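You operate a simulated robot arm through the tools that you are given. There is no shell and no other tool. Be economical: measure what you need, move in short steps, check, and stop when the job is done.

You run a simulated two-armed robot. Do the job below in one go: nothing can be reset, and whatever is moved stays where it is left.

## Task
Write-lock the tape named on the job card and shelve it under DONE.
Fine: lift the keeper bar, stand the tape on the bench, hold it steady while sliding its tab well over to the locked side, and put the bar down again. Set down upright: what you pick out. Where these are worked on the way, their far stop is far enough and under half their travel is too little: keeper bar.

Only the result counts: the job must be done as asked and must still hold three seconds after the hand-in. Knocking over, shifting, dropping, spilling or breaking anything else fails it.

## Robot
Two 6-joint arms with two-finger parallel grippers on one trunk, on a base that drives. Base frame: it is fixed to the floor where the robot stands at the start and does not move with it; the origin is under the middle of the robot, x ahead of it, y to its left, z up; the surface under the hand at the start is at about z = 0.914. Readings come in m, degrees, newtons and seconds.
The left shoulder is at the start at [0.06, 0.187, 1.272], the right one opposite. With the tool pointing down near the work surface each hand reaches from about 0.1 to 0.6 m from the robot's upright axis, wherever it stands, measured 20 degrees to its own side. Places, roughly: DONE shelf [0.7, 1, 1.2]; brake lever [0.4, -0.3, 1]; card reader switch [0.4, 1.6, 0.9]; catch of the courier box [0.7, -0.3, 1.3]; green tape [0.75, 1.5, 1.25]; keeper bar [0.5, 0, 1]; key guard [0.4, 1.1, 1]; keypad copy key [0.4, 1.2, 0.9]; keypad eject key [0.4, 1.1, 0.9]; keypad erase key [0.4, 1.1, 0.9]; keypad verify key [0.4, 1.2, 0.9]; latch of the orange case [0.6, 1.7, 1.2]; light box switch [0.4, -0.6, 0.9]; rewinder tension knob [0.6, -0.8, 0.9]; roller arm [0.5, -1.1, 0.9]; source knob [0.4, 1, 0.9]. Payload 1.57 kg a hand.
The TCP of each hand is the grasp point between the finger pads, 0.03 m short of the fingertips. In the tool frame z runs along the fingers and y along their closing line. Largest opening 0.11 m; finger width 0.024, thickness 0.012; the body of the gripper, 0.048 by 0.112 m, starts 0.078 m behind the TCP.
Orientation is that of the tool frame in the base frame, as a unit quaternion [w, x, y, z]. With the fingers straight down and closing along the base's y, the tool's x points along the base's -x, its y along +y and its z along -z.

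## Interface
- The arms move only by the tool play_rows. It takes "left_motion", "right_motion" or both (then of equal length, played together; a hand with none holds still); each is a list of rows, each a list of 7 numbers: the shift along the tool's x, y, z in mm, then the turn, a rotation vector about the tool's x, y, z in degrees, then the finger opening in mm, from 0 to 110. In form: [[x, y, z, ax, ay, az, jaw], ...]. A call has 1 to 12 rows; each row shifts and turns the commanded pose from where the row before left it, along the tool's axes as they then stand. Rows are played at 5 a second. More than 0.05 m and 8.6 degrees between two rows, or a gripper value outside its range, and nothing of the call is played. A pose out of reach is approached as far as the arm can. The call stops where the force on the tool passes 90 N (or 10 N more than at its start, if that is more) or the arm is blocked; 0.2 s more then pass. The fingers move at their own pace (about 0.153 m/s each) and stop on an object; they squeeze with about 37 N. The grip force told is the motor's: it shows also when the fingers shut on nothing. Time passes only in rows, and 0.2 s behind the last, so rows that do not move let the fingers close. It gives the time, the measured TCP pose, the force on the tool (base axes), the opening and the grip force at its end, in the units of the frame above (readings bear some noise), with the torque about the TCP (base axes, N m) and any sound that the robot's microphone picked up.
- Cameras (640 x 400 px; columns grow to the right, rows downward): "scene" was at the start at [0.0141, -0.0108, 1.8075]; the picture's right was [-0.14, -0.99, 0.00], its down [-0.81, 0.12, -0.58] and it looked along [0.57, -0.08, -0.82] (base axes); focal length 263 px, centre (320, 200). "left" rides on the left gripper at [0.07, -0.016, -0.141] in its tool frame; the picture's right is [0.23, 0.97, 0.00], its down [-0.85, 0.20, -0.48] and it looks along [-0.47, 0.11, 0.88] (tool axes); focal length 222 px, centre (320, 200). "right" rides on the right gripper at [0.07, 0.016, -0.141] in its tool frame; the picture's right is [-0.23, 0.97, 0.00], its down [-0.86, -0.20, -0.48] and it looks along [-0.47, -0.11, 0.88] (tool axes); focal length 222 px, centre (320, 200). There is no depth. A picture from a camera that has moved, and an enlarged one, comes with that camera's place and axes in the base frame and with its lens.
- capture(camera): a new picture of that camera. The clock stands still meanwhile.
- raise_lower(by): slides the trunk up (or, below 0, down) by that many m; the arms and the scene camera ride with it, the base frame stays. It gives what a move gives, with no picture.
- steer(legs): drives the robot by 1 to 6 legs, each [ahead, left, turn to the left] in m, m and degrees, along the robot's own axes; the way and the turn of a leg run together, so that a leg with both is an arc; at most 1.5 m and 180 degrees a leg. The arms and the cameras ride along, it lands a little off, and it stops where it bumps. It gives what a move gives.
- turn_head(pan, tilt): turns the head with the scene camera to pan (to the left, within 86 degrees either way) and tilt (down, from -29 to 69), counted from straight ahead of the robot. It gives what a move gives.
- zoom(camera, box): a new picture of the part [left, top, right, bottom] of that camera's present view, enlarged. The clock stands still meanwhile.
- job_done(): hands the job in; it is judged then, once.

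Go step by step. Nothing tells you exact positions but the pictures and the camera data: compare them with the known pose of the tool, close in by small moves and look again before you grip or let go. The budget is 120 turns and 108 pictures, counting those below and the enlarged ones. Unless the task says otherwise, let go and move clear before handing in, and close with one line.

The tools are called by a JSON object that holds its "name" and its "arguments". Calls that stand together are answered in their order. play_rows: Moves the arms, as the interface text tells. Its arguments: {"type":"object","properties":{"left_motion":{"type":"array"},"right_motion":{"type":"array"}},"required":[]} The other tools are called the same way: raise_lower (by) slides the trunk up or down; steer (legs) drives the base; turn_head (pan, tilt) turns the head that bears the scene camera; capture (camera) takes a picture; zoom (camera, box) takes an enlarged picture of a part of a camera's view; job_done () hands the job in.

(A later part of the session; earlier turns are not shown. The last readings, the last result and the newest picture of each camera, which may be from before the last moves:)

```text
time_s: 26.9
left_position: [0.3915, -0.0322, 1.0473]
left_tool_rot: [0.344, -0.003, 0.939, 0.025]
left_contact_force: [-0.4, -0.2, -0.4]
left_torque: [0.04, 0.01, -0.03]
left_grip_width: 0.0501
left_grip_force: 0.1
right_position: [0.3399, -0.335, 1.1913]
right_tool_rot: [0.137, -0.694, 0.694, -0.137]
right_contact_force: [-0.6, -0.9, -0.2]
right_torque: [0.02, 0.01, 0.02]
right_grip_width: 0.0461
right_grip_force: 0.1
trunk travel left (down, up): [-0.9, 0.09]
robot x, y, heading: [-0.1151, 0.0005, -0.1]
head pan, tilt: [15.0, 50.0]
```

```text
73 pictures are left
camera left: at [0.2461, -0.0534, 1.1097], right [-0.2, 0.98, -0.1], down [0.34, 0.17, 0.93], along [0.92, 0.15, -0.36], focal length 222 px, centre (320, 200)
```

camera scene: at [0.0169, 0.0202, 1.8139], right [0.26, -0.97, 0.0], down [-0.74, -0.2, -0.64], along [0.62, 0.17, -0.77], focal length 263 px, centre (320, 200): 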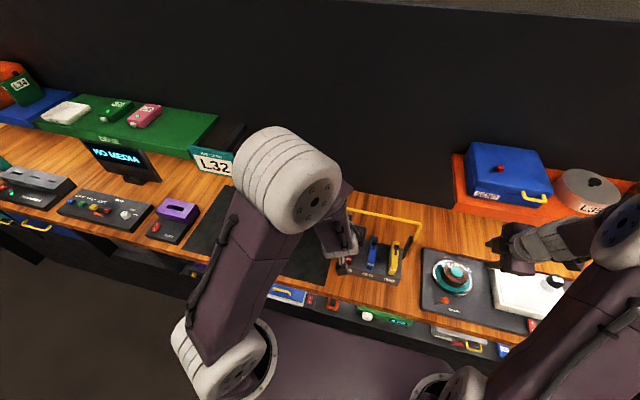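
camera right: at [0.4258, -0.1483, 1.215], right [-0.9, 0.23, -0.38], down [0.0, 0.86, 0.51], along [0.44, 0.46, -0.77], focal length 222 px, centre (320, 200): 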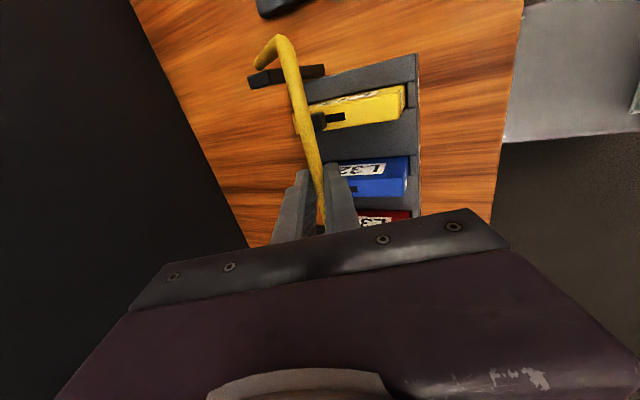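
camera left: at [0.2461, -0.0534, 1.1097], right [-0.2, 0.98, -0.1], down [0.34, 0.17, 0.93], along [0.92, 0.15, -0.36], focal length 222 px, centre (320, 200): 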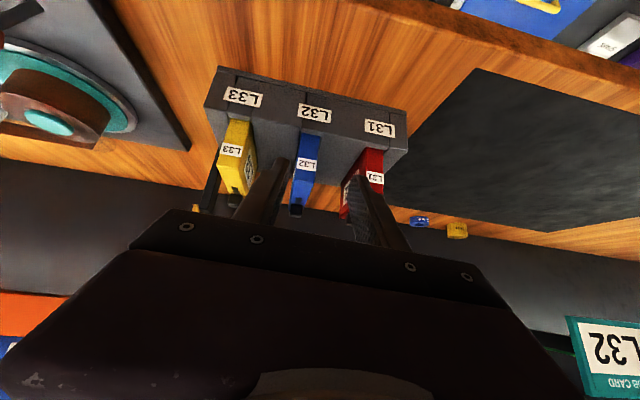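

Fingers line up roughly with the blue tape. I straighten the small roll error, align and advance partway.

{"name": "play_rows", "arguments": {"left_motion": [[-20, -8, 0, 2.85, 0, -0.5, 56], [0, 0, 30, 0, 0, 0, 56], [0, 0, 25, 0, 0, 0, 56]]}}

{"name": "capture", "arguments": {"camera": "left"}}

{"name": "turn_head", "arguments": {"pan": -15, "tilt": 45}}

{"name": "capture", "arguments": {"camera": "scene"}}

```text
time_s: 27.7
left_position: [0.4412, -0.0408, 1.0192]
left_tool_rot: [0.344, 0.0, 0.939, 0.0]
left_contact_force: [0.4, 0.3, -1.0]
left_torque: [0.02, 0.01, 0.01]
left_grip_width: 0.0558
left_grip_force: 0.1
right_position: [0.3387, -0.3327, 1.1935]
right_tool_rot: [0.138, -0.693, 0.694, -0.138]
right_contact_force: [-0.3, -0.2, -0.4]
right_torque: [-0.02, 0.06, 0.01]
right_grip_width: 0.0462
right_grip_force: 0.0
trunk travel left (down, up): [-0.9, 0.09]
robot x, y, heading: [-0.1197, -0.0038, 0.1]
head pan, tilt: [15.0, 50.0]
```

```text
72 pictures are left
camera left: at [0.2962, -0.0553, 1.083], right [-0.17, 0.97, -0.15], down [0.34, 0.2, 0.92], along [0.92, 0.11, -0.37], focal length 222 px, centre (320, 200)
```

left: 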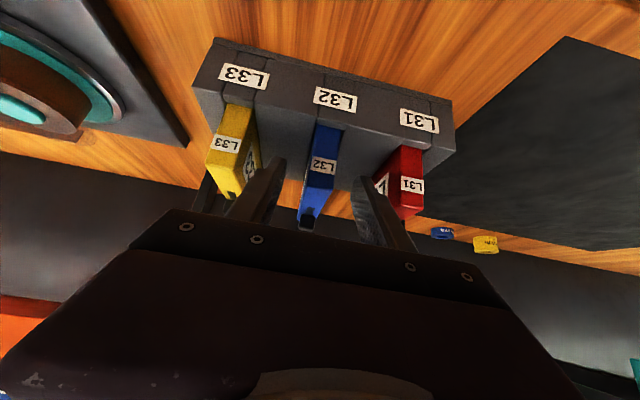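

```text
time_s: 28.6
left_position: [0.4404, -0.0389, 1.021]
left_tool_rot: [0.345, 0.001, 0.938, 0.0]
left_contact_force: [0.1, -0.2, -0.3]
left_torque: [0.0, 0.02, 0.01]
left_grip_width: 0.056
left_grip_force: 0.1
right_position: [0.3376, -0.3333, 1.193]
right_tool_rot: [0.138, -0.693, 0.694, -0.138]
right_contact_force: [1.1, -1.3, -0.1]
right_torque: [-0.02, 0.03, 0.0]
right_grip_width: 0.0461
right_grip_force: 0.0
trunk travel left (down, up): [-0.9, 0.09]
robot x, y, heading: [-0.1155, -0.0006, -0.0]
head pan, tilt: [-15.0, 45.0]
```

```text
71 pictures are left
camera scene: at [-0.0965, -0.0213, 1.8208], right [-0.26, -0.97, 0.0], down [-0.68, 0.18, -0.71], along [0.68, -0.18, -0.71], focal length 263 px, centre (320, 200)
```

scene: 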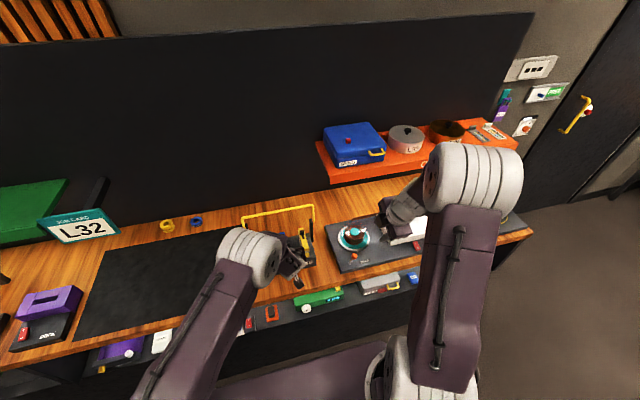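

{"name": "play_rows", "arguments": {"left_motion": [[-8, 0, 14, 0, 0, 0, 56], [0, 0, 14, 0, 0, 0, 56], [0, 0, 14, 0, 0, 0, 56]]}}

{"name": "zoom", "arguments": {"camera": "left", "box": [170, 30, 490, 250]}}

```text
time_s: 29.4
left_position: [0.4737, -0.0399, 0.9922]
left_tool_rot: [0.344, 0.001, 0.939, -0.001]
left_contact_force: [0.2, 0.1, 0.4]
left_torque: [0.03, -0.01, 0.0]
left_grip_width: 0.0558
left_grip_force: 0.1
right_position: [0.3376, -0.3329, 1.193]
right_tool_rot: [-0.138, 0.694, -0.693, 0.139]
right_contact_force: [0.0, -0.3, -0.2]
right_torque: [-0.02, 0.02, -0.05]
right_grip_width: 0.0462
right_grip_force: 0.0
trunk travel left (down, up): [-0.9, 0.09]
robot x, y, heading: [-0.1195, 0.0014, 0.0]
head pan, tilt: [-15.0, 45.0]
```

```text
1.82 times, centred on (330, 140) of left
camera zoom: at [0.329, -0.0551, 1.0554], right [-0.17, 0.97, -0.15], down [0.34, 0.2, 0.92], along [0.92, 0.11, -0.37], focal length 404 px, centre (302, 309)
```

zoom: 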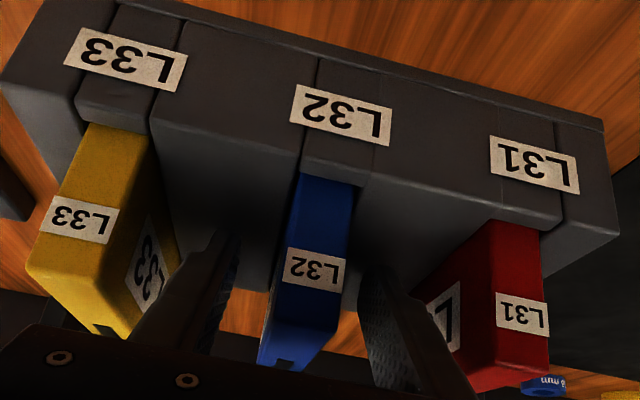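

{"name": "play_rows", "arguments": {"left_motion": [[-5, 0, 0, 0, 0, 0, 40], [0, 0, 0, 0, 0, 0, 25], [0, 0, 0, 0, 0, 0, 15], [0, 0, 0, 0, 0, 0, 15]]}}

{"name": "zoom", "arguments": {"camera": "left", "box": [170, 30, 490, 250]}}

```text
time_s: 30.4
left_position: [0.4778, -0.0394, 0.9963]
left_tool_rot: [0.345, 0.001, 0.939, 0.0]
left_contact_force: [-0.1, -0.4, -0.5]
left_torque: [-0.03, -0.01, -0.03]
left_grip_width: 0.021
left_grip_force: 34.8
right_position: [0.3374, -0.3335, 1.1929]
right_tool_rot: [0.138, -0.693, 0.694, -0.138]
right_contact_force: [0.0, -0.5, -0.1]
right_torque: [0.0, -0.04, 0.04]
right_grip_width: 0.0461
right_grip_force: 0.0
trunk travel left (down, up): [-0.9, 0.09]
robot x, y, heading: [-0.1145, 0.0033, 0.2]
head pan, tilt: [-15.0, 45.0]
```

```text
1.82 times, centred on (330, 140) of left
camera zoom: at [0.3322, -0.0549, 1.0589], right [-0.17, 0.97, -0.15], down [0.34, 0.2, 0.92], along [0.92, 0.11, -0.37], focal length 404 px, centre (302, 309)
```

zoom: 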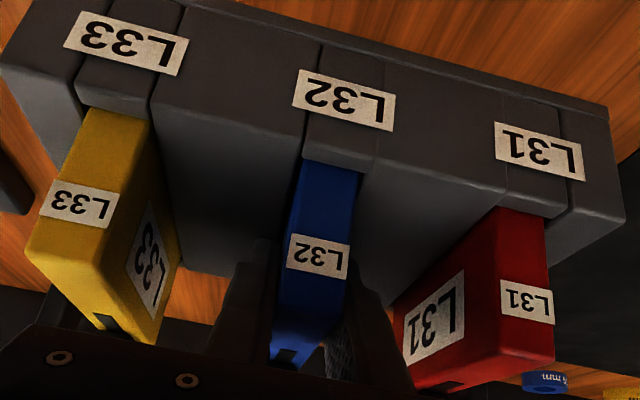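

Tape gripped (21 mm). Lifting straight up.

{"name": "play_rows", "arguments": {"left_motion": [[-7.6, 0, -6.5, 0, 0, 0, 15], [-11.4, 0, -9.7, 0, 0, 0, 15], [-15.2, 0, -13, 0, 0, 0, 15], [-15.2, 0, -13, 0, 0, 0, 15], [-15.2, 0, -13, 0, 0, 0, 15]]}}

{"name": "capture", "arguments": {"camera": "left"}}

{"name": "zoom", "arguments": {"camera": "scene", "box": [200, 180, 360, 300]}}

```text
time_s: 31.6
left_position: [0.4927, -0.0408, 1.0791]
left_tool_rot: [0.346, 0.0, 0.938, 0.0]
left_contact_force: [0.5, -1.1, -1.6]
left_torque: [-0.03, -0.01, 0.02]
left_grip_width: 0.0211
left_grip_force: 34.2
right_position: [0.3373, -0.3334, 1.1934]
right_tool_rot: [0.137, -0.693, 0.694, -0.138]
right_contact_force: [0.1, 0.3, 0.7]
right_torque: [0.02, 0.01, 0.01]
right_grip_width: 0.046
right_grip_force: 0.2
trunk travel left (down, up): [-0.9, 0.09]
robot x, y, heading: [-0.1209, 0.0011, -0.0]
head pan, tilt: [-15.0, 45.0]
```

```text
68 pictures are left
camera left: at [0.3463, -0.0551, 1.1427], right [-0.17, 0.97, -0.15], down [0.34, 0.2, 0.92], along [0.92, 0.11, -0.37], focal length 222 px, centre (320, 200)
```

left: 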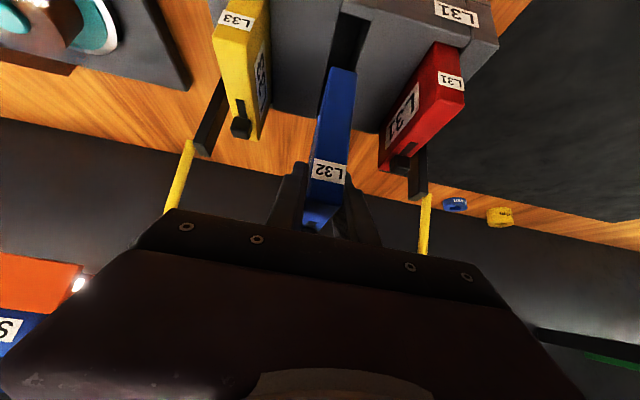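

```text
3.33 times, centred on (280, 240) of scene
camera zoom: at [-0.0959, -0.0214, 1.8208], right [-0.26, -0.97, 0.0], down [-0.68, 0.18, -0.71], along [0.68, -0.18, -0.71], focal length 875 px, centre (453, 67)
```

zoom: 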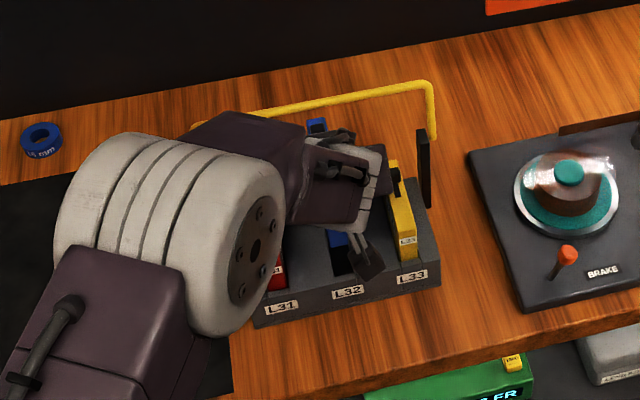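

Tape is out of the slot. I raise and retract it more, then shift the base left so the work spot is central to both arms.

{"name": "play_rows", "arguments": {"left_motion": [[-15, 0, -13, 0, 0, 0, 15], [-4, 0, -29, 0, 0, 0, 15], [-4, 0, -29, 0, 0, 0, 15], [-4, 0, -29, 0, 0, 0, 15]]}}

{"name": "capture", "arguments": {"camera": "left"}}

```text
time_s: 32.6
left_position: [0.4477, -0.0409, 1.1737]
left_tool_rot: [0.344, 0.001, 0.939, -0.001]
left_contact_force: [0.4, 0.8, -1.3]
left_torque: [0.0, 0.06, 0.0]
left_grip_width: 0.0211
left_grip_force: 34.6
right_position: [0.3378, -0.3335, 1.1937]
right_tool_rot: [-0.138, 0.694, -0.693, 0.138]
right_contact_force: [-1.0, -0.1, 0.1]
right_torque: [0.0, -0.03, -0.02]
right_grip_width: 0.046
right_grip_force: 0.0
trunk travel left (down, up): [-0.9, 0.09]
robot x, y, heading: [-0.1191, 0.0033, -0.2]
head pan, tilt: [-15.0, 45.0]
```

```text
66 pictures are left
camera left: at [0.3017, -0.0568, 1.2365], right [-0.17, 0.97, -0.15], down [0.34, 0.2, 0.92], along [0.92, 0.11, -0.37], focal length 222 px, centre (320, 200)
```

left: 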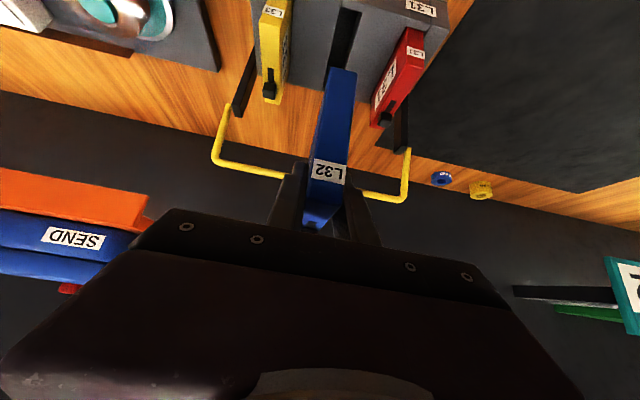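

{"name": "steer", "arguments": {"legs": [[0, 0.13, 0]]}}

{"name": "turn_head", "arguments": {"pan": 0, "tilt": 50}}

{"name": "capture", "arguments": {"camera": "scene"}}

{"name": "capture", "arguments": {"camera": "left"}}

```text
time_s: 33.9
left_position: [0.4479, 0.0846, 1.1732]
left_tool_rot: [0.345, 0.002, 0.939, 0.001]
left_contact_force: [-1.0, -0.1, -2.5]
left_torque: [-0.02, 0.02, 0.01]
left_grip_width: 0.0213
left_grip_force: 35.0
right_position: [0.3374, -0.2075, 1.1913]
right_tool_rot: [-0.139, 0.694, -0.693, 0.137]
right_contact_force: [-0.4, -0.1, -0.5]
right_torque: [-0.02, 0.01, 0.0]
right_grip_width: 0.0459
right_grip_force: 0.0
trunk travel left (down, up): [-0.9, 0.09]
robot x, y, heading: [-0.1186, 0.1317, 0.2]
head pan, tilt: [-15.0, 45.0]
```

```text
time_s: 34.7
left_position: [0.4486, 0.0888, 1.1732]
left_tool_rot: [0.344, 0.001, 0.939, 0.0]
left_contact_force: [0.2, -0.6, -2.2]
left_torque: [0.01, 0.05, -0.02]
left_grip_width: 0.021
left_grip_force: 34.5
right_position: [0.3372, -0.2028, 1.1934]
right_tool_rot: [-0.138, 0.694, -0.693, 0.138]
right_contact_force: [0.7, -0.6, 0.5]
right_torque: [-0.02, 0.01, -0.02]
right_grip_width: 0.0461
right_grip_force: 0.0
trunk travel left (down, up): [-0.9, 0.09]
robot x, y, heading: [-0.1173, 0.127, 0.0]
head pan, tilt: [0.0, 50.0]
```

```text
65 pictures are left
camera scene: at [-0.0975, 0.1305, 1.8139], right [0.0, -1.0, 0.0], down [-0.77, 0.0, -0.64], along [0.64, 0.0, -0.77], focal length 263 px, centre (320, 200)
```

scene: 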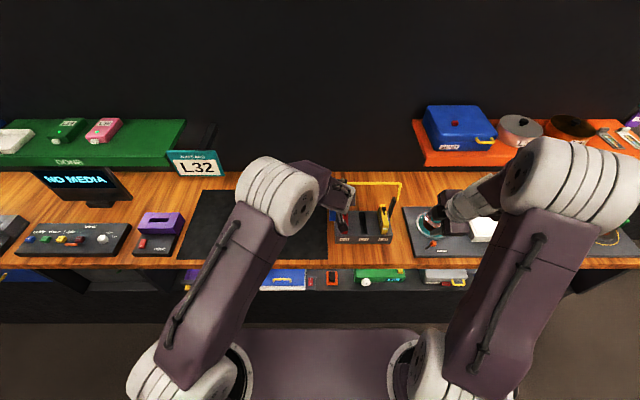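

```text
64 pictures are left
camera left: at [0.3024, 0.0732, 1.2361], right [-0.17, 0.97, -0.15], down [0.34, 0.2, 0.92], along [0.92, 0.11, -0.37], focal length 222 px, centre (320, 200)
```

left: 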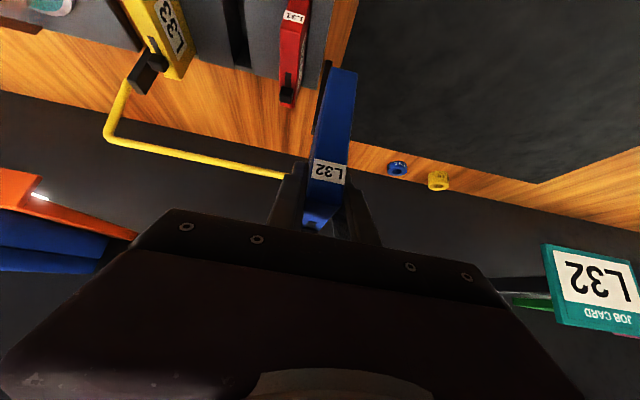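

I lower the tape towards the mat at about (0.415, 0.18) while turning the right hand to near straight-down.

{"name": "play_rows", "arguments": {"left_motion": [[30, 22.5, 14.6, 0, 0, 0, 15], [30, 22.5, 14.6, 0, 0, 0, 15], [30, 22.5, 14.6, 0, 0, 0, 15], [30, 22.5, 14.6, 0, 0, 0, 15], [0, 0, 0, 0, 0, 0, 15]], "right_motion": [[0, 0, 0, -7, 0, 0, 40], [0, 0, 0, -7, 0, 0, 40], [0, 0, 0, -7, 0, 0, 40], [0, 0, 0, -2, 0, 0, 40], [0, 0, 0, 0, 0, 0, 40]]}}

{"name": "capture", "arguments": {"camera": "scene"}}

{"name": "capture", "arguments": {"camera": "right"}}

{"name": "capture", "arguments": {"camera": "left"}}

```text
time_s: 35.9
left_position: [0.3995, 0.1742, 1.0533]
left_tool_rot: [0.343, 0.003, 0.939, 0.004]
left_contact_force: [-0.6, 0.6, -2.0]
left_torque: [-0.01, 0.09, 0.0]
left_grip_width: 0.0212
left_grip_force: 34.6
left hand out of reach, approached as far as the arm can: row 4
right_position: [0.3372, -0.2035, 1.1923]
right_tool_rot: [-0.004, -0.707, 0.707, 0.003]
right_contact_force: [0.4, 0.5, 0.0]
right_torque: [0.0, 0.01, 0.01]
right_grip_width: 0.0399
right_grip_force: 0.2
trunk travel left (down, up): [-0.9, 0.09]
robot x, y, heading: [-0.1159, 0.1272, 0.1]
head pan, tilt: [0.0, 50.0]
```

```text
63 pictures are left
camera scene: at [-0.0979, 0.129, 1.8139], right [0.0, -1.0, 0.0], down [-0.77, 0.0, -0.64], along [0.64, 0.0, -0.77], focal length 263 px, centre (320, 200)
```

scene: 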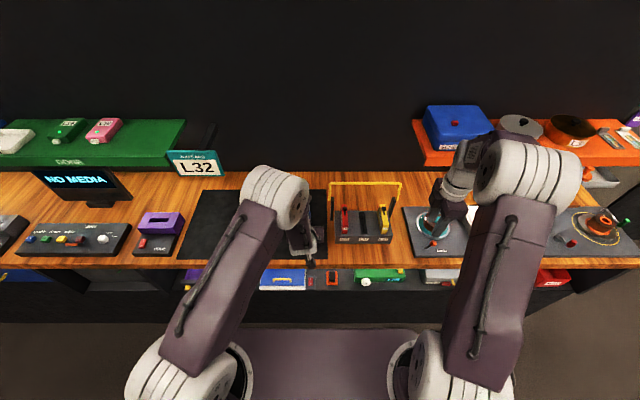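

```text
62 pictures are left
camera right: at [0.323, -0.2743, 1.3341], right [-0.97, 0.23, 0.01], down [0.2, 0.86, 0.48], along [0.1, 0.47, -0.88], focal length 222 px, centre (320, 200)
```

right: 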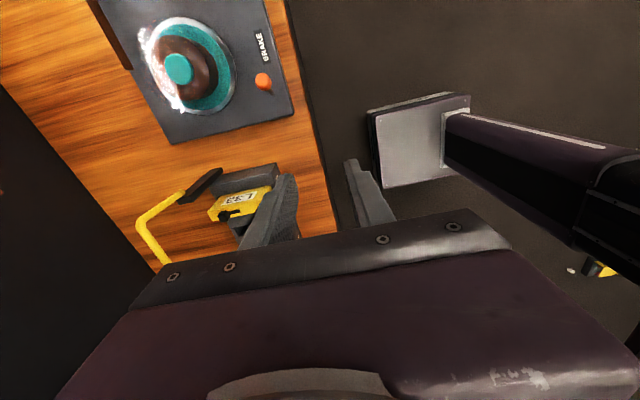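

```text
61 pictures are left
camera left: at [0.2547, 0.1581, 1.1181], right [-0.17, 0.98, -0.14], down [0.35, 0.19, 0.92], along [0.92, 0.11, -0.37], focal length 222 px, centre (320, 200)
```

left: 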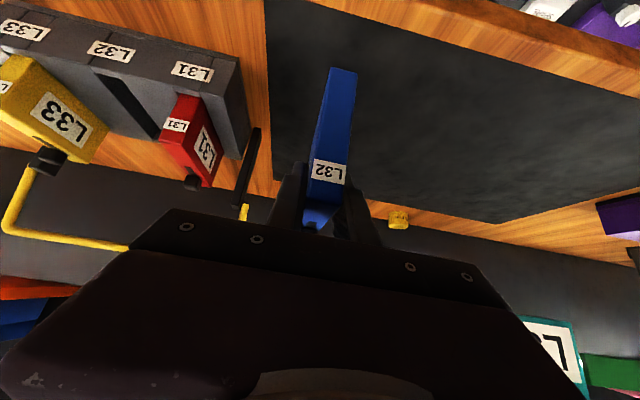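

{"name": "play_rows", "arguments": {"left_motion": [[5.5, 3, 24.4, 0, 0, 0, 15], [5.5, 3, 24.4, 0, 0, 0, 15], [0, 0, 0, 0, 0, 0, 15]]}}

{"name": "capture", "arguments": {"camera": "left"}}

```text
time_s: 36.7
left_position: [0.4244, 0.1781, 1.0105]
left_tool_rot: [0.344, 0.003, 0.939, 0.002]
left_contact_force: [-1.0, 0.0, -2.2]
left_torque: [0.01, 0.03, 0.0]
left_grip_width: 0.0216
left_grip_force: 34.9
right_position: [0.3366, -0.2024, 1.1937]
right_tool_rot: [0.002, 0.707, -0.707, -0.003]
right_contact_force: [-0.7, -0.8, -0.2]
right_torque: [0.0, 0.01, 0.02]
right_grip_width: 0.04
right_grip_force: 0.1
trunk travel left (down, up): [-0.9, 0.09]
robot x, y, heading: [-0.1214, 0.1315, 0.0]
head pan, tilt: [0.0, 50.0]
```

```text
60 pictures are left
camera left: at [0.2793, 0.1642, 1.0738], right [-0.17, 0.97, -0.14], down [0.34, 0.19, 0.92], along [0.92, 0.11, -0.37], focal length 222 px, centre (320, 200)
```

left: 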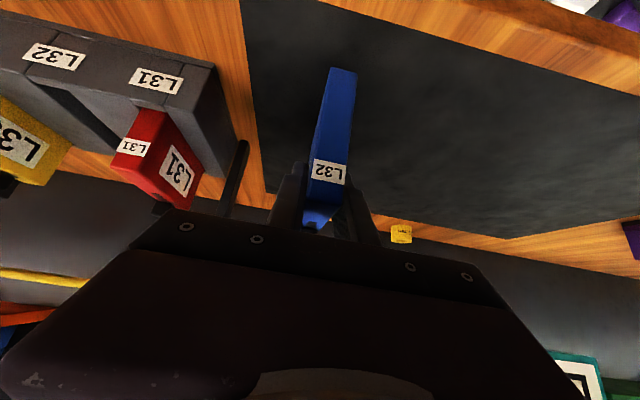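

{"name": "play_rows", "arguments": {"left_motion": [[3, 0, 2.6, 0, 0, 0, 15], [3, 0, 2.6, 0, 0, 0, 15], [3, 0, 2.6, 0, 0, 0, 15]]}}

{"name": "play_rows", "arguments": {"left_motion": [[2.3, 0, 2, 0, 0, 0, 15], [0, 0, 0, 0, 0, 0, 15]]}}

{"name": "play_rows", "arguments": {"left_motion": [[2.3, 0, 2, 0, 0, 0, 15], [0, 0, 0, 0, 0, 0, 15]]}}

```text
time_s: 37.5
left_position: [0.4249, 0.1782, 0.9976]
left_tool_rot: [0.343, 0.002, 0.939, 0.004]
left_contact_force: [0.0, 0.0, -2.1]
left_torque: [0.02, 0.05, -0.03]
left_grip_width: 0.0215
left_grip_force: 34.6
right_position: [0.3376, -0.2033, 1.1921]
right_tool_rot: [-0.003, -0.707, 0.707, 0.003]
right_contact_force: [-0.1, -0.1, -0.4]
right_torque: [0.03, 0.02, 0.02]
right_grip_width: 0.0397
right_grip_force: 0.1
trunk travel left (down, up): [-0.9, 0.09]
robot x, y, heading: [-0.1198, 0.1282, -0.0]
head pan, tilt: [0.0, 50.0]
```

```text
time_s: 38.1
left_position: [0.4235, 0.1772, 0.9949]
left_tool_rot: [0.343, 0.002, 0.939, 0.004]
left_contact_force: [0.1, -0.6, -2.9]
left_torque: [0.01, 0.03, 0.01]
left_grip_width: 0.0214
left_grip_force: 35.0
left hand out of reach, approached as far as the arm can: row 1
right_position: [0.3371, -0.2038, 1.1914]
right_tool_rot: [0.003, 0.707, -0.707, -0.003]
right_contact_force: [-0.4, 0.7, -0.1]
right_torque: [0.0, -0.03, 0.0]
right_grip_width: 0.04
right_grip_force: 0.2
trunk travel left (down, up): [-0.9, 0.09]
robot x, y, heading: [-0.1152, 0.129, -0.3]
head pan, tilt: [0.0, 50.0]
```

```text
time_s: 38.7
left_position: [0.4251, 0.1781, 0.9924]
left_tool_rot: [0.342, 0.002, 0.94, 0.004]
left_contact_force: [-0.6, -0.7, -1.9]
left_torque: [-0.02, 0.05, 0.0]
left_grip_width: 0.0211
left_grip_force: 34.1
right_position: [0.3377, -0.204, 1.1913]
right_tool_rot: [-0.004, -0.707, 0.707, 0.003]
right_contact_force: [-0.3, 0.5, -0.3]
right_torque: [-0.01, 0.01, 0.0]
right_grip_width: 0.0403
right_grip_force: 0.2
trunk travel left (down, up): [-0.9, 0.09]
robot x, y, heading: [-0.1133, 0.1334, -0.2]
head pan, tilt: [0.0, 50.0]
```

{"name": "play_rows", "arguments": {"left_motion": [[-9.7, 0, 11.4, 0, 0, 0, 15], [3, 0, 2.6, 0, 0, 0, 15], [0, 0, 0, 0, 0, 0, 15]]}}

{"name": "play_rows", "arguments": {"left_motion": [[2.3, 0, 2, 0, 0, 0, 15], [0, 0, 0, 0, 0, 0, 15]]}}

{"name": "capture", "arguments": {"camera": "left"}}

```text
time_s: 39.5
left_position: [0.4369, 0.1787, 0.9872]
left_tool_rot: [0.348, 0.001, 0.938, -0.001]
left_contact_force: [-5.0, 1.4, 19.8]
left_torque: [0.1, -1.07, 0.03]
left_grip_width: 0.0207
left_grip_force: 34.6
right_position: [0.3334, -0.2026, 1.1928]
right_tool_rot: [-0.002, -0.707, 0.708, 0.001]
right_contact_force: [-0.3, 0.2, 0.9]
right_torque: [0.04, -0.03, -0.01]
right_grip_width: 0.0404
right_grip_force: 0.1
trunk travel left (down, up): [-0.9, 0.09]
robot x, y, heading: [-0.1192, 0.1307, -0.2]
head pan, tilt: [0.0, 50.0]
```

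```text
time_s: 40.1
left_position: [0.4342, 0.1775, 0.9785]
left_tool_rot: [0.34, 0.002, 0.941, 0.001]
left_contact_force: [-2.9, 0.2, 0.0]
left_torque: [-0.08, -0.15, -0.01]
left_grip_width: 0.0216
left_grip_force: 10.3
right_position: [0.3374, -0.2031, 1.1901]
right_tool_rot: [0.003, 0.707, -0.707, -0.003]
right_contact_force: [0.7, -0.2, 0.1]
right_torque: [0.02, 0.02, 0.03]
right_grip_width: 0.0398
right_grip_force: 0.0
trunk travel left (down, up): [-0.9, 0.09]
robot x, y, heading: [-0.1174, 0.1285, 0.2]
head pan, tilt: [0.0, 50.0]
```

```text
59 pictures are left
camera left: at [0.2892, 0.1632, 1.0436], right [-0.17, 0.97, -0.14], down [0.35, 0.2, 0.92], along [0.92, 0.11, -0.38], focal length 222 px, centre (320, 200)
```

left: 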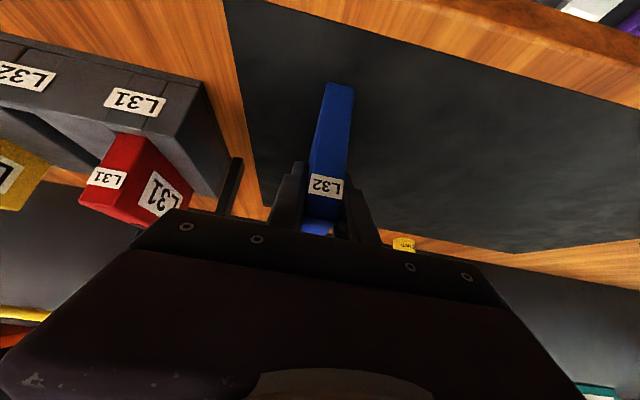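

The tape bottomed out on the mat (it slid 8 mm in the grip) and stands. Now I bring the right hand over, staying high.

{"name": "play_rows", "arguments": {"right_motion": [[-46, -18, 0, 0, 0, 0, 40], [-46, -18, 0, 0, 0, 0, 40], [-46, -18, 0, 0, 0, 0, 40], [-46, -18, 0, 0, 0, 0, 40], [-46, -18, 0, 0, 0, 0, 40], [-46, -18, 0, 0, 0, 0, 40]]}}

{"name": "capture", "arguments": {"camera": "right"}}

{"name": "capture", "arguments": {"camera": "scene"}}

```text
time_s: 41.5
left_position: [0.4389, 0.1792, 0.9813]
left_tool_rot: [0.345, 0.001, 0.939, -0.001]
left_contact_force: [0.9, 0.5, -2.4]
left_torque: [0.01, 0.02, -0.02]
left_grip_width: 0.021
left_grip_force: 34.8
right_position: [0.447, 0.0758, 1.1917]
right_tool_rot: [-0.005, -0.707, 0.708, 0.003]
right_contact_force: [0.3, 1.1, -0.5]
right_torque: [-0.05, -0.02, -0.03]
right_grip_width: 0.04
right_grip_force: 0.0
trunk travel left (down, up): [-0.9, 0.09]
robot x, y, heading: [-0.1186, 0.1278, 0.1]
head pan, tilt: [0.0, 50.0]
```

```text
58 pictures are left
camera right: at [0.4324, 0.0065, 1.3335], right [-0.97, 0.23, 0.01], down [0.21, 0.86, 0.47], along [0.1, 0.46, -0.88], focal length 222 px, centre (320, 200)
```

right: 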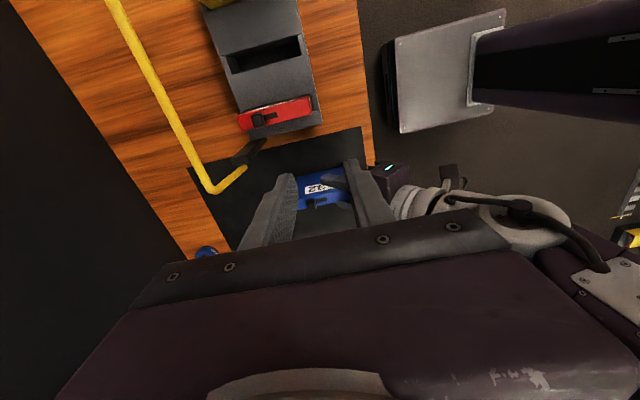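

```text
57 pictures are left
camera scene: at [-0.0958, 0.1312, 1.8139], right [0.0, -1.0, 0.0], down [-0.77, 0.0, -0.64], along [0.64, 0.0, -0.77], focal length 263 px, centre (320, 200)
```

scene: 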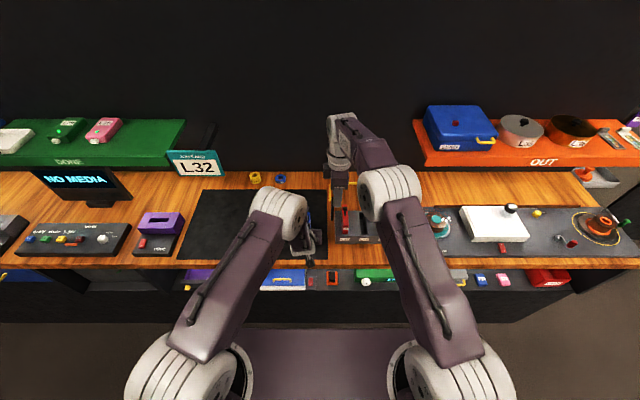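

{"name": "play_rows", "arguments": {"left_motion": [[2.3, 0, 2, 0, 0, 0, 15], [0, 0, 0, 0, 0, 0, 15]]}}

{"name": "zoom", "arguments": {"camera": "right", "box": [240, 130, 440, 255]}}

```text
time_s: 42.1
left_position: [0.4381, 0.1778, 0.9787]
left_tool_rot: [0.345, 0.0, 0.939, 0.0]
left_contact_force: [0.4, -0.7, -1.9]
left_torque: [-0.04, 0.08, -0.01]
left_grip_width: 0.0215
left_grip_force: 34.8
right_position: [0.4467, 0.0749, 1.1924]
right_tool_rot: [-0.004, -0.707, 0.707, 0.004]
right_contact_force: [-1.1, 0.2, 0.3]
right_torque: [-0.03, 0.0, -0.01]
right_grip_width: 0.0398
right_grip_force: 0.0
trunk travel left (down, up): [-0.9, 0.09]
robot x, y, heading: [-0.1158, 0.1298, 0.0]
head pan, tilt: [0.0, 50.0]
```

```text
3.20 times, centred on (340, 192) of right
camera zoom: at [0.4319, 0.0053, 1.3338], right [-0.97, 0.23, 0.01], down [0.2, 0.86, 0.48], along [0.1, 0.47, -0.88], focal length 711 px, centre (256, 224)
```

zoom: 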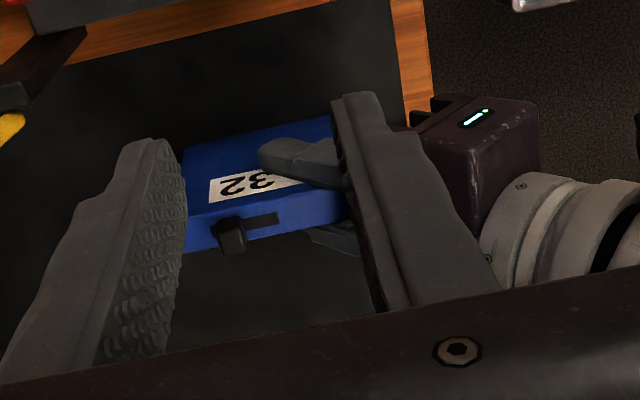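

{"name": "play_rows", "arguments": {"left_motion": [[1.5, 0, 1.3, 0, 0, 0, 15], [1.5, 0, 1.3, 0, 0, 0, 15], [0, 0, 0, 0, 0, 0, 15], [0, 0, 0, 0, 0, 0, 15]], "right_motion": [[-34, -23, 0, 0, 0, 0, 0], [-34, -23, 0, 0, 0, 0, 0], [-35, -23, 0, 0, 0, 0, 0], [0, 0, 30, 0, 0, 0, 0]]}}

{"name": "capture", "arguments": {"camera": "right"}}

```text
time_s: 43.1
left_position: [0.4351, 0.178, 0.9786]
left_tool_rot: [0.348, 0.002, 0.937, -0.001]
left_contact_force: [2.6, 2.2, 27.9]
left_torque: [0.15, 0.69, -0.07]
left_grip_width: 0.0212
left_grip_force: 34.2
right_position: [0.4408, 0.1322, 1.1595]
right_tool_rot: [-0.002, -0.706, 0.708, 0.003]
right_contact_force: [0.5, -0.3, 0.0]
right_torque: [0.0, -0.01, 0.02]
right_grip_width: 0.0
right_grip_force: 21.9
right hand out of reach, approached as far as the arm can: row 1, 2, 3
trunk travel left (down, up): [-0.9, 0.09]
robot x, y, heading: [-0.1186, 0.1316, 0.1]
head pan, tilt: [0.0, 50.0]
```

```text
55 pictures are left
camera right: at [0.427, 0.0606, 1.3008], right [-0.97, 0.23, 0.01], down [0.2, 0.85, 0.48], along [0.1, 0.47, -0.88], focal length 222 px, centre (320, 200)
```

right: 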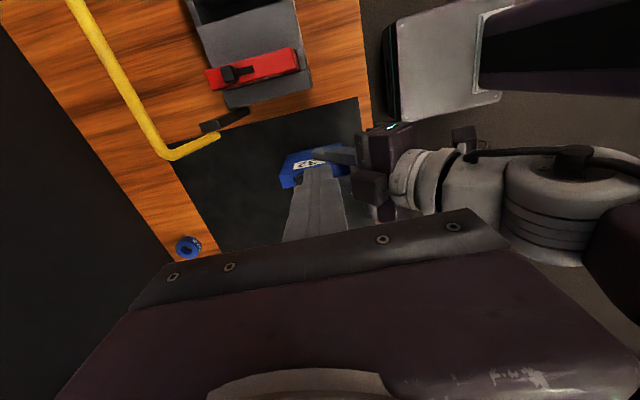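

Right arm can't reach the tab with the tape lengthwise. I'll lift the tape again, yaw it so its tab end points to the right, and work closer in. First: clear the right hand and lift.

{"name": "play_rows", "arguments": {"left_motion": [[-11.4, 0, -9.7, 0, 0, 0, 15], [-15.2, 0, -13, 0, 0, 0, 15], [-15.2, 0, -13, 0, 0, 0, 15], [0, 0, 0, 0, 0, 0, 15], [0, 0, 0, 0, 0, 0, 15]], "right_motion": [[20, 10, -15, 0, 0, 0, 0], [45, 10, 0, 0, 0, 0, 0], [45, 10, 0, 0, 0, 0, 0], [45, 10, 0, 0, 0, 0, 0], [45, 10, 0, 0, 0, 0, 0]]}}

{"name": "play_rows", "arguments": {"left_motion": [[-5, 0, -4, 6.1, 0, 5.18, 15], [0, 0, 0, 6.1, 0, 5.18, 15], [0, 0, 0, 6.1, 0, 5.18, 15], [0, 0, 0, 6.1, 0, 5.18, 15], [0, 0, 0, 6.1, 0, 5.18, 15], [0, 0, 0, 6.1, 0, 5.18, 15], [0, 0, 0, 6.1, 0, 5.18, 15]]}}

{"name": "capture", "arguments": {"camera": "scene"}}

```text
time_s: 44.3
left_position: [0.4438, 0.177, 1.0296]
left_tool_rot: [0.345, 0.001, 0.939, 0.0]
left_contact_force: [0.2, 0.1, -2.0]
left_torque: [0.05, 0.08, 0.0]
left_grip_width: 0.0213
left_grip_force: 34.4
right_position: [0.4748, -0.0535, 1.1892]
right_tool_rot: [0.005, 0.707, -0.707, -0.005]
right_contact_force: [0.2, 0.5, -0.2]
right_torque: [0.06, 0.01, 0.02]
right_grip_width: 0.0
right_grip_force: 21.3
right hand out of reach, approached as far as the arm can: row 1, 2, 3, 4, 5
trunk travel left (down, up): [-0.9, 0.09]
robot x, y, heading: [-0.1186, 0.1269, -0.2]
head pan, tilt: [0.0, 50.0]
```

```text
time_s: 45.9
left_position: [0.4604, 0.178, 1.0409]
left_tool_rot: [0.341, 0.068, 0.937, -0.023]
left_contact_force: [-0.2, 0.0, -1.8]
left_torque: [0.01, 0.02, -0.01]
left_grip_width: 0.0215
left_grip_force: 34.8
left hand out of reach, approached as far as the arm can: row 1, 2, 3, 4, 5, 6, 7
right_position: [0.4739, -0.0527, 1.189]
right_tool_rot: [0.003, 0.707, -0.707, -0.004]
right_contact_force: [0.0, -0.3, 0.7]
right_torque: [-0.01, 0.0, -0.01]
right_grip_width: 0.0001
right_grip_force: 21.4
trunk travel left (down, up): [-0.9, 0.09]
robot x, y, heading: [-0.1145, 0.1315, -0.2]
head pan, tilt: [0.0, 50.0]
```

```text
54 pictures are left
camera scene: at [-0.0973, 0.1296, 1.8139], right [0.0, -1.0, 0.0], down [-0.77, 0.0, -0.64], along [0.64, 0.0, -0.77], focal length 263 px, centre (320, 200)
```

scene: 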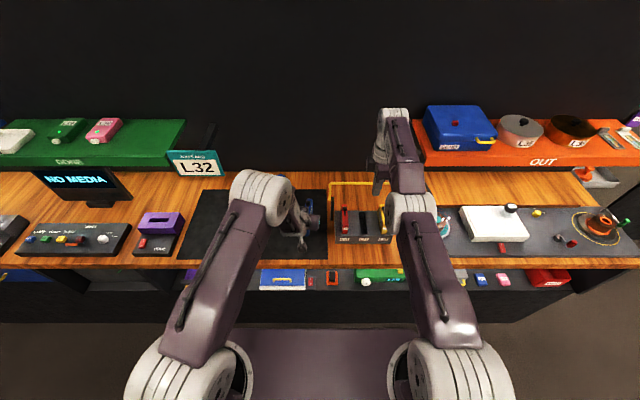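

The wrist yaw isn't available there. Instead I'll shift the base left so the tape stands in front of the right shoulder, and use a tilted right hand.

{"name": "steer", "arguments": {"legs": [[0, 0.17, 0]]}}

{"name": "play_rows", "arguments": {"left_motion": [[0, -37, 0, 0, 0, 0, 15], [0, -37, 0, 0, 0, 0, 15], [0, -37, 0, 0, 0, 0, 15], [0, -37, 0, 0, 0, 0, 15], [0, 0, 0, 0, 0, 0, 15]], "right_motion": [[35, 15, 0, 4.95, -4.95, 0, 0], [35, 15, 0, 4.95, -4.95, 0, 0], [35, 15, 0, 4.95, -4.95, 0, 0], [35, 15, 0, 4.95, -4.95, 0, 0], [0, 15, 0, 4.95, -4.95, 0, 0]]}}

{"name": "capture", "arguments": {"camera": "scene"}}

{"name": "capture", "arguments": {"camera": "left"}}

```text
time_s: 47.4
left_position: [0.4599, 0.3457, 1.0408]
left_tool_rot: [0.341, 0.067, 0.938, -0.021]
left_contact_force: [0.3, 0.0, -2.1]
left_torque: [0.04, 0.04, 0.02]
left_grip_width: 0.0215
left_grip_force: 34.4
right_position: [0.4758, 0.1136, 1.188]
right_tool_rot: [0.003, 0.707, -0.707, -0.006]
right_contact_force: [1.0, 0.4, -0.8]
right_torque: [0.02, 0.02, -0.04]
right_grip_width: 0.0002
right_grip_force: 21.5
trunk travel left (down, up): [-0.9, 0.09]
robot x, y, heading: [-0.1166, 0.2993, -0.1]
head pan, tilt: [0.0, 50.0]
```

```text
time_s: 48.6
left_position: [0.4385, 0.1977, 1.0397]
left_tool_rot: [0.341, 0.069, 0.937, -0.023]
left_contact_force: [-0.1, -0.3, -3.2]
left_torque: [0.0, 0.06, 0.0]
left_grip_width: 0.0212
left_grip_force: 34.3
right_position: [0.5071, -0.0554, 1.1924]
right_tool_rot: [0.298, -0.674, 0.676, 0.005]
right_contact_force: [0.0, -0.4, -0.2]
right_torque: [-0.01, -0.03, 0.0]
right_grip_width: 0.0
right_grip_force: 20.6
right hand out of reach, approached as far as the arm can: row 1, 2, 3, 4, 5
trunk travel left (down, up): [-0.9, 0.09]
robot x, y, heading: [-0.1167, 0.2979, 0.2]
head pan, tilt: [0.0, 50.0]
```

```text
53 pictures are left
camera scene: at [-0.0974, 0.297, 1.8139], right [0.0, -1.0, 0.0], down [-0.77, 0.0, -0.64], along [0.64, 0.0, -0.77], focal length 263 px, centre (320, 200)
```

scene: 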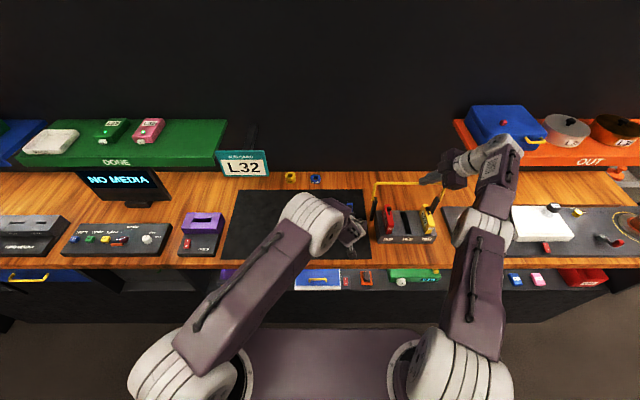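

```text
52 pictures are left
camera left: at [0.2923, 0.2041, 1.105], right [-0.03, 0.99, -0.14], down [0.37, 0.14, 0.92], along [0.93, -0.02, -0.37], focal length 222 px, centre (320, 200)
```

left: 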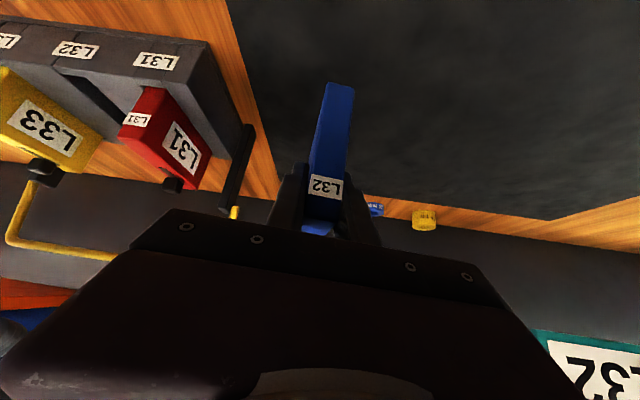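

Right hand has the wanted tilt. Now I stand the tape on the mat again.

{"name": "play_rows", "arguments": {"left_motion": [[13, 0, 11, 0, 0, 0, 15], [13, 0, 11, 0, 0, 0, 15], [10, 0, 8, 0, 0, 0, 15], [0, 0, 0, 0, 0, 0, 15]]}}

{"name": "play_rows", "arguments": {"left_motion": [[3, 0, 2.6, 0, 0, 0, 15], [0, 0, 0, 0, 0, 0, 15]]}}

{"name": "play_rows", "arguments": {"left_motion": [[3, 0, 2.6, 0, 0, 0, 15], [0, 0, 0, 0, 0, 0, 15]]}}

```text
time_s: 49.6
left_position: [0.4304, 0.203, 0.9938]
left_tool_rot: [0.341, 0.068, 0.937, -0.024]
left_contact_force: [0.6, 0.2, -2.4]
left_torque: [0.0, 0.05, 0.0]
left_grip_width: 0.0214
left_grip_force: 35.1
right_position: [0.5067, -0.0548, 1.1926]
right_tool_rot: [0.297, -0.674, 0.676, 0.005]
right_contact_force: [0.3, 0.1, -0.1]
right_torque: [-0.01, -0.01, -0.02]
right_grip_width: 0.0002
right_grip_force: 21.6
trunk travel left (down, up): [-0.9, 0.09]
robot x, y, heading: [-0.121, 0.2994, 0.1]
head pan, tilt: [0.0, 50.0]
```

```text
time_s: 50.2
left_position: [0.4294, 0.2045, 0.9904]
left_tool_rot: [0.341, 0.067, 0.937, -0.023]
left_contact_force: [-0.5, -0.4, -1.9]
left_torque: [0.01, 0.06, 0.03]
left_grip_width: 0.0213
left_grip_force: 35.0
right_position: [0.5072, -0.0539, 1.1923]
right_tool_rot: [0.296, -0.675, 0.676, 0.006]
right_contact_force: [1.0, -0.4, 0.0]
right_torque: [0.0, 0.02, -0.01]
right_grip_width: 0.0
right_grip_force: 21.1
trunk travel left (down, up): [-0.9, 0.09]
robot x, y, heading: [-0.1174, 0.3037, -0.1]
head pan, tilt: [0.0, 50.0]
```

```text
time_s: 50.8
left_position: [0.4298, 0.2044, 0.9863]
left_tool_rot: [0.341, 0.066, 0.937, -0.023]
left_contact_force: [-0.2, -0.4, -2.3]
left_torque: [-0.03, 0.02, -0.01]
left_grip_width: 0.0215
left_grip_force: 34.5
right_position: [0.5062, -0.0538, 1.1934]
right_tool_rot: [0.297, -0.674, 0.676, 0.005]
right_contact_force: [-0.7, 0.5, 0.2]
right_torque: [-0.03, 0.02, 0.02]
right_grip_width: 0.0
right_grip_force: 21.3
trunk travel left (down, up): [-0.9, 0.09]
robot x, y, heading: [-0.1172, 0.3001, 0.3]
head pan, tilt: [0.0, 50.0]
```

{"name": "play_rows", "arguments": {"left_motion": [[3, 0, 2.6, 0, 0, 0, 15], [2, 0, 1.7, 0, 0, 0, 15], [0, 0, 0, 0, 0, 0, 15], [0, 0, 0, 0, 0, 0, 15], [0, 0, 0, 0, 0, 0, 15]], "right_motion": [[-39, 4, 17.6, 0, 0, 0, 0], [-39, 4, 17.6, 0, 0, 0, 0], [-39, 4, 17.6, 0, 0, 0, 0], [-39, 4, 17.6, 0, 0, 0, 0], [-39, 4, 17.6, 0, 0, 0, 0]]}}

{"name": "capture", "arguments": {"camera": "right"}}

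{"name": "capture", "arguments": {"camera": "scene"}}

```text
time_s: 52.0
left_position: [0.429, 0.206, 0.9799]
left_tool_rot: [0.34, 0.067, 0.938, -0.025]
left_contact_force: [-0.8, 0.2, -1.9]
left_torque: [0.0, 0.05, -0.04]
left_grip_width: 0.0211
left_grip_force: 34.9
right_position: [0.5727, 0.1404, 1.1923]
right_tool_rot: [0.295, -0.674, 0.677, 0.004]
right_contact_force: [-0.1, 0.5, -0.3]
right_torque: [-0.01, 0.01, -0.03]
right_grip_width: 0.0001
right_grip_force: 21.6
right hand out of reach, approached as far as the arm can: row 1, 2, 3, 4, 5
trunk travel left (down, up): [-0.9, 0.09]
robot x, y, heading: [-0.1183, 0.2974, -0.3]
head pan, tilt: [0.0, 50.0]
```

```text
51 pictures are left
camera right: at [0.508, 0.0212, 1.2752], right [-0.91, 0.29, -0.29], down [-0.08, 0.57, 0.82], along [0.41, 0.77, -0.49], focal length 222 px, centre (320, 200)
```

right: 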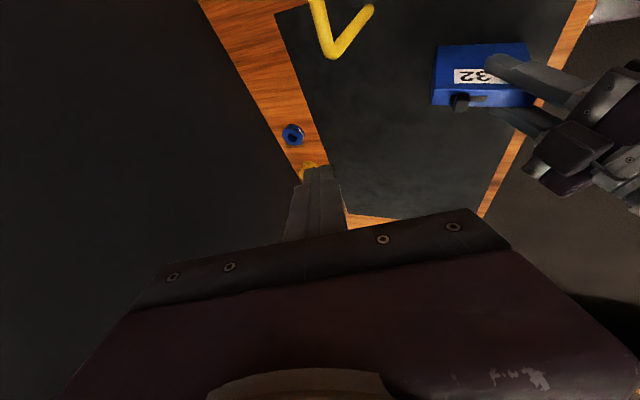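

```text
50 pictures are left
camera scene: at [-0.0969, 0.3017, 1.8139], right [0.0, -1.0, 0.0], down [-0.77, 0.0, -0.64], along [0.64, 0.0, -0.77], focal length 263 px, centre (320, 200)
```

scene: 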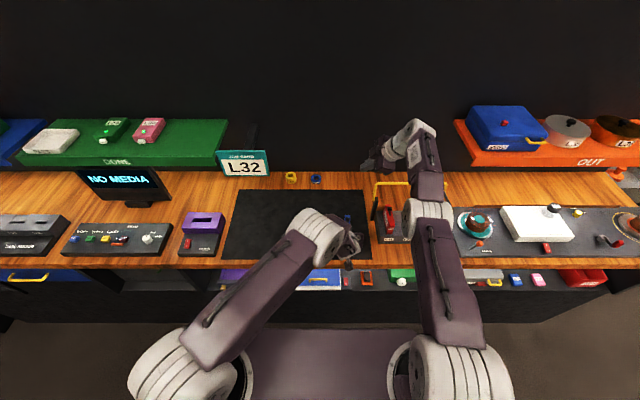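

{"name": "play_rows", "arguments": {"right_motion": [[5, 35.5, 27.8, 0, 0, 0, 0], [5, 35.5, 27.8, 0, 0, 0, 0], [5, 35.5, 27.8, 0, 0, 0, 0], [0, 0, 0, 0, 0, 0, 0]]}}

{"name": "capture", "arguments": {"camera": "right"}}

```text
time_s: 53.0
left_position: [0.43, 0.2039, 0.9799]
left_tool_rot: [0.341, 0.067, 0.937, -0.023]
left_contact_force: [0.6, 0.5, -1.8]
left_torque: [0.02, 0.08, 0.05]
left_grip_width: 0.0215
left_grip_force: 34.3
right_position: [0.5659, 0.1655, 1.0682]
right_tool_rot: [0.296, -0.675, 0.676, 0.005]
right_contact_force: [0.0, 0.4, 0.4]
right_torque: [-0.03, -0.01, 0.02]
right_grip_width: 0.0
right_grip_force: 21.2
right hand out of reach, approached as far as the arm can: row 1, 2, 3
trunk travel left (down, up): [-0.9, 0.09]
robot x, y, heading: [-0.1175, 0.2987, 0.0]
head pan, tilt: [0.0, 50.0]
```

```text
49 pictures are left
camera right: at [0.5008, 0.0454, 1.1504], right [-0.91, 0.29, -0.29], down [-0.08, 0.57, 0.82], along [0.41, 0.77, -0.49], focal length 222 px, centre (320, 200)
```

right: 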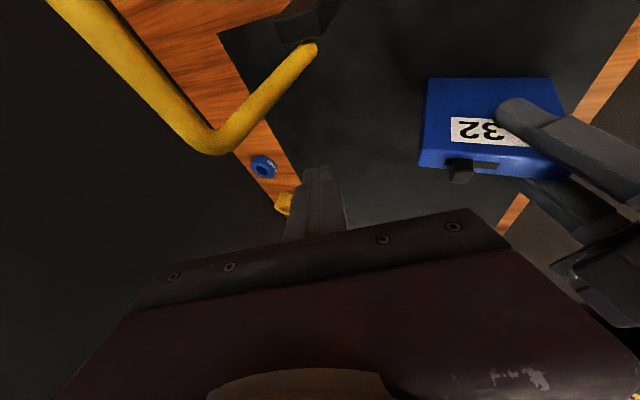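

Tilted hands need more distance from the base. I lift the tape slightly, back the base 9 cm, and re-extend.

{"name": "play_rows", "arguments": {"left_motion": [[-11.4, 0, -9.7, 0, 0, 0, 15], [0, 0, 0, 0, 0, 0, 15]]}}

{"name": "steer", "arguments": {"legs": [[-0.09, 0, 0]]}}

{"name": "play_rows", "arguments": {"right_motion": [[-20, -20, -41, 0, 0, 0, 0], [0, 0, 0, 0, 0, 0, 0]]}}

{"name": "play_rows", "arguments": {"left_motion": [[-17, 0, 20, 0, 0, 0, 15], [-17, 0, 20, 0, 0, 0, 15], [-17, 0, 20, 0, 0, 0, 15], [0, 0, 0, 0, 0, 0, 15]]}}

{"name": "capture", "arguments": {"camera": "right"}}

{"name": "capture", "arguments": {"camera": "left"}}

```text
time_s: 53.6
left_position: [0.4324, 0.2038, 0.9958]
left_tool_rot: [0.34, 0.067, 0.938, -0.023]
left_contact_force: [-0.2, 0.0, -1.5]
left_torque: [0.01, 0.07, -0.02]
left_grip_width: 0.0213
left_grip_force: 34.0
right_position: [0.5654, 0.1663, 1.0678]
right_tool_rot: [0.296, -0.675, 0.676, 0.006]
right_contact_force: [0.0, 0.5, -0.2]
right_torque: [0.02, -0.04, 0.0]
right_grip_width: 0.0
right_grip_force: 21.3
trunk travel left (down, up): [-0.9, 0.09]
robot x, y, heading: [-0.1176, 0.2997, 0.1]
head pan, tilt: [0.0, 50.0]
```

```text
time_s: 54.6
left_position: [0.3496, 0.2041, 0.993]
left_tool_rot: [0.338, 0.067, 0.938, -0.023]
left_contact_force: [0.3, -0.9, -1.3]
left_torque: [0.02, 0.06, 0.01]
left_grip_width: 0.0211
left_grip_force: 34.6
right_position: [0.483, 0.1661, 1.065]
right_tool_rot: [0.295, -0.675, 0.677, 0.007]
right_contact_force: [0.7, -1.0, -0.3]
right_torque: [0.04, 0.01, 0.06]
right_grip_width: 0.0
right_grip_force: 21.2
trunk travel left (down, up): [-0.9, 0.09]
robot x, y, heading: [-0.201, 0.2993, 0.1]
head pan, tilt: [0.0, 50.0]
```

```text
time_s: 55.2
left_position: [0.3478, 0.2042, 0.993]
left_tool_rot: [0.339, 0.065, 0.938, -0.022]
left_contact_force: [0.0, 0.0, -2.2]
left_torque: [0.03, 0.07, -0.01]
left_grip_width: 0.0211
left_grip_force: 34.7
right_position: [0.4877, 0.1662, 1.116]
right_tool_rot: [0.295, -0.675, 0.676, 0.007]
right_contact_force: [1.2, -0.2, 0.4]
right_torque: [0.02, -0.03, 0.04]
right_grip_width: 0.0
right_grip_force: 21.4
right hand out of reach, approached as far as the arm can: row 1
trunk travel left (down, up): [-0.9, 0.09]
robot x, y, heading: [-0.203, 0.3004, 0.1]
head pan, tilt: [0.0, 50.0]
```

```text
time_s: 56.2
left_position: [0.4226, 0.1937, 0.9813]
left_tool_rot: [0.341, 0.066, 0.938, -0.022]
left_contact_force: [0.9, 0.2, -2.4]
left_torque: [0.01, 0.04, -0.02]
left_grip_width: 0.0212
left_grip_force: 34.5
right_position: [0.4845, 0.1669, 1.1179]
right_tool_rot: [0.295, -0.675, 0.676, 0.006]
right_contact_force: [-0.3, -0.3, -0.2]
right_torque: [-0.02, 0.0, 0.0]
right_grip_width: 0.0001
right_grip_force: 21.7
trunk travel left (down, up): [-0.9, 0.09]
robot x, y, heading: [-0.2039, 0.2998, 0.2]
head pan, tilt: [0.0, 50.0]
```

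```text
48 pictures are left
camera right: at [0.4214, 0.0451, 1.1994], right [-0.91, 0.29, -0.29], down [-0.08, 0.57, 0.82], along [0.4, 0.77, -0.49], focal length 222 px, centre (320, 200)
```

right: 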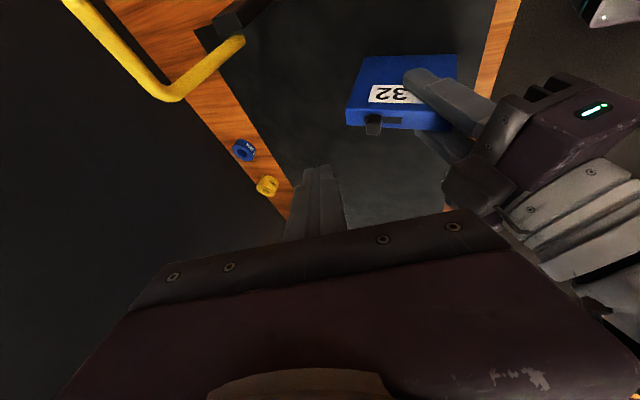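

```text
47 pictures are left
camera left: at [0.2763, 0.1987, 1.045], right [-0.04, 0.99, -0.14], down [0.37, 0.15, 0.92], along [0.93, -0.02, -0.37], focal length 222 px, centre (320, 200)
```

left: 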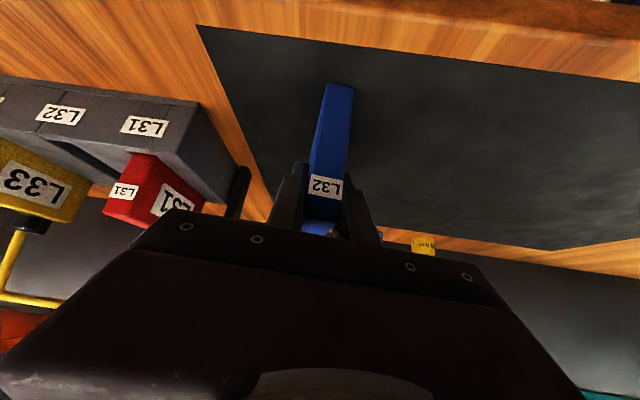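

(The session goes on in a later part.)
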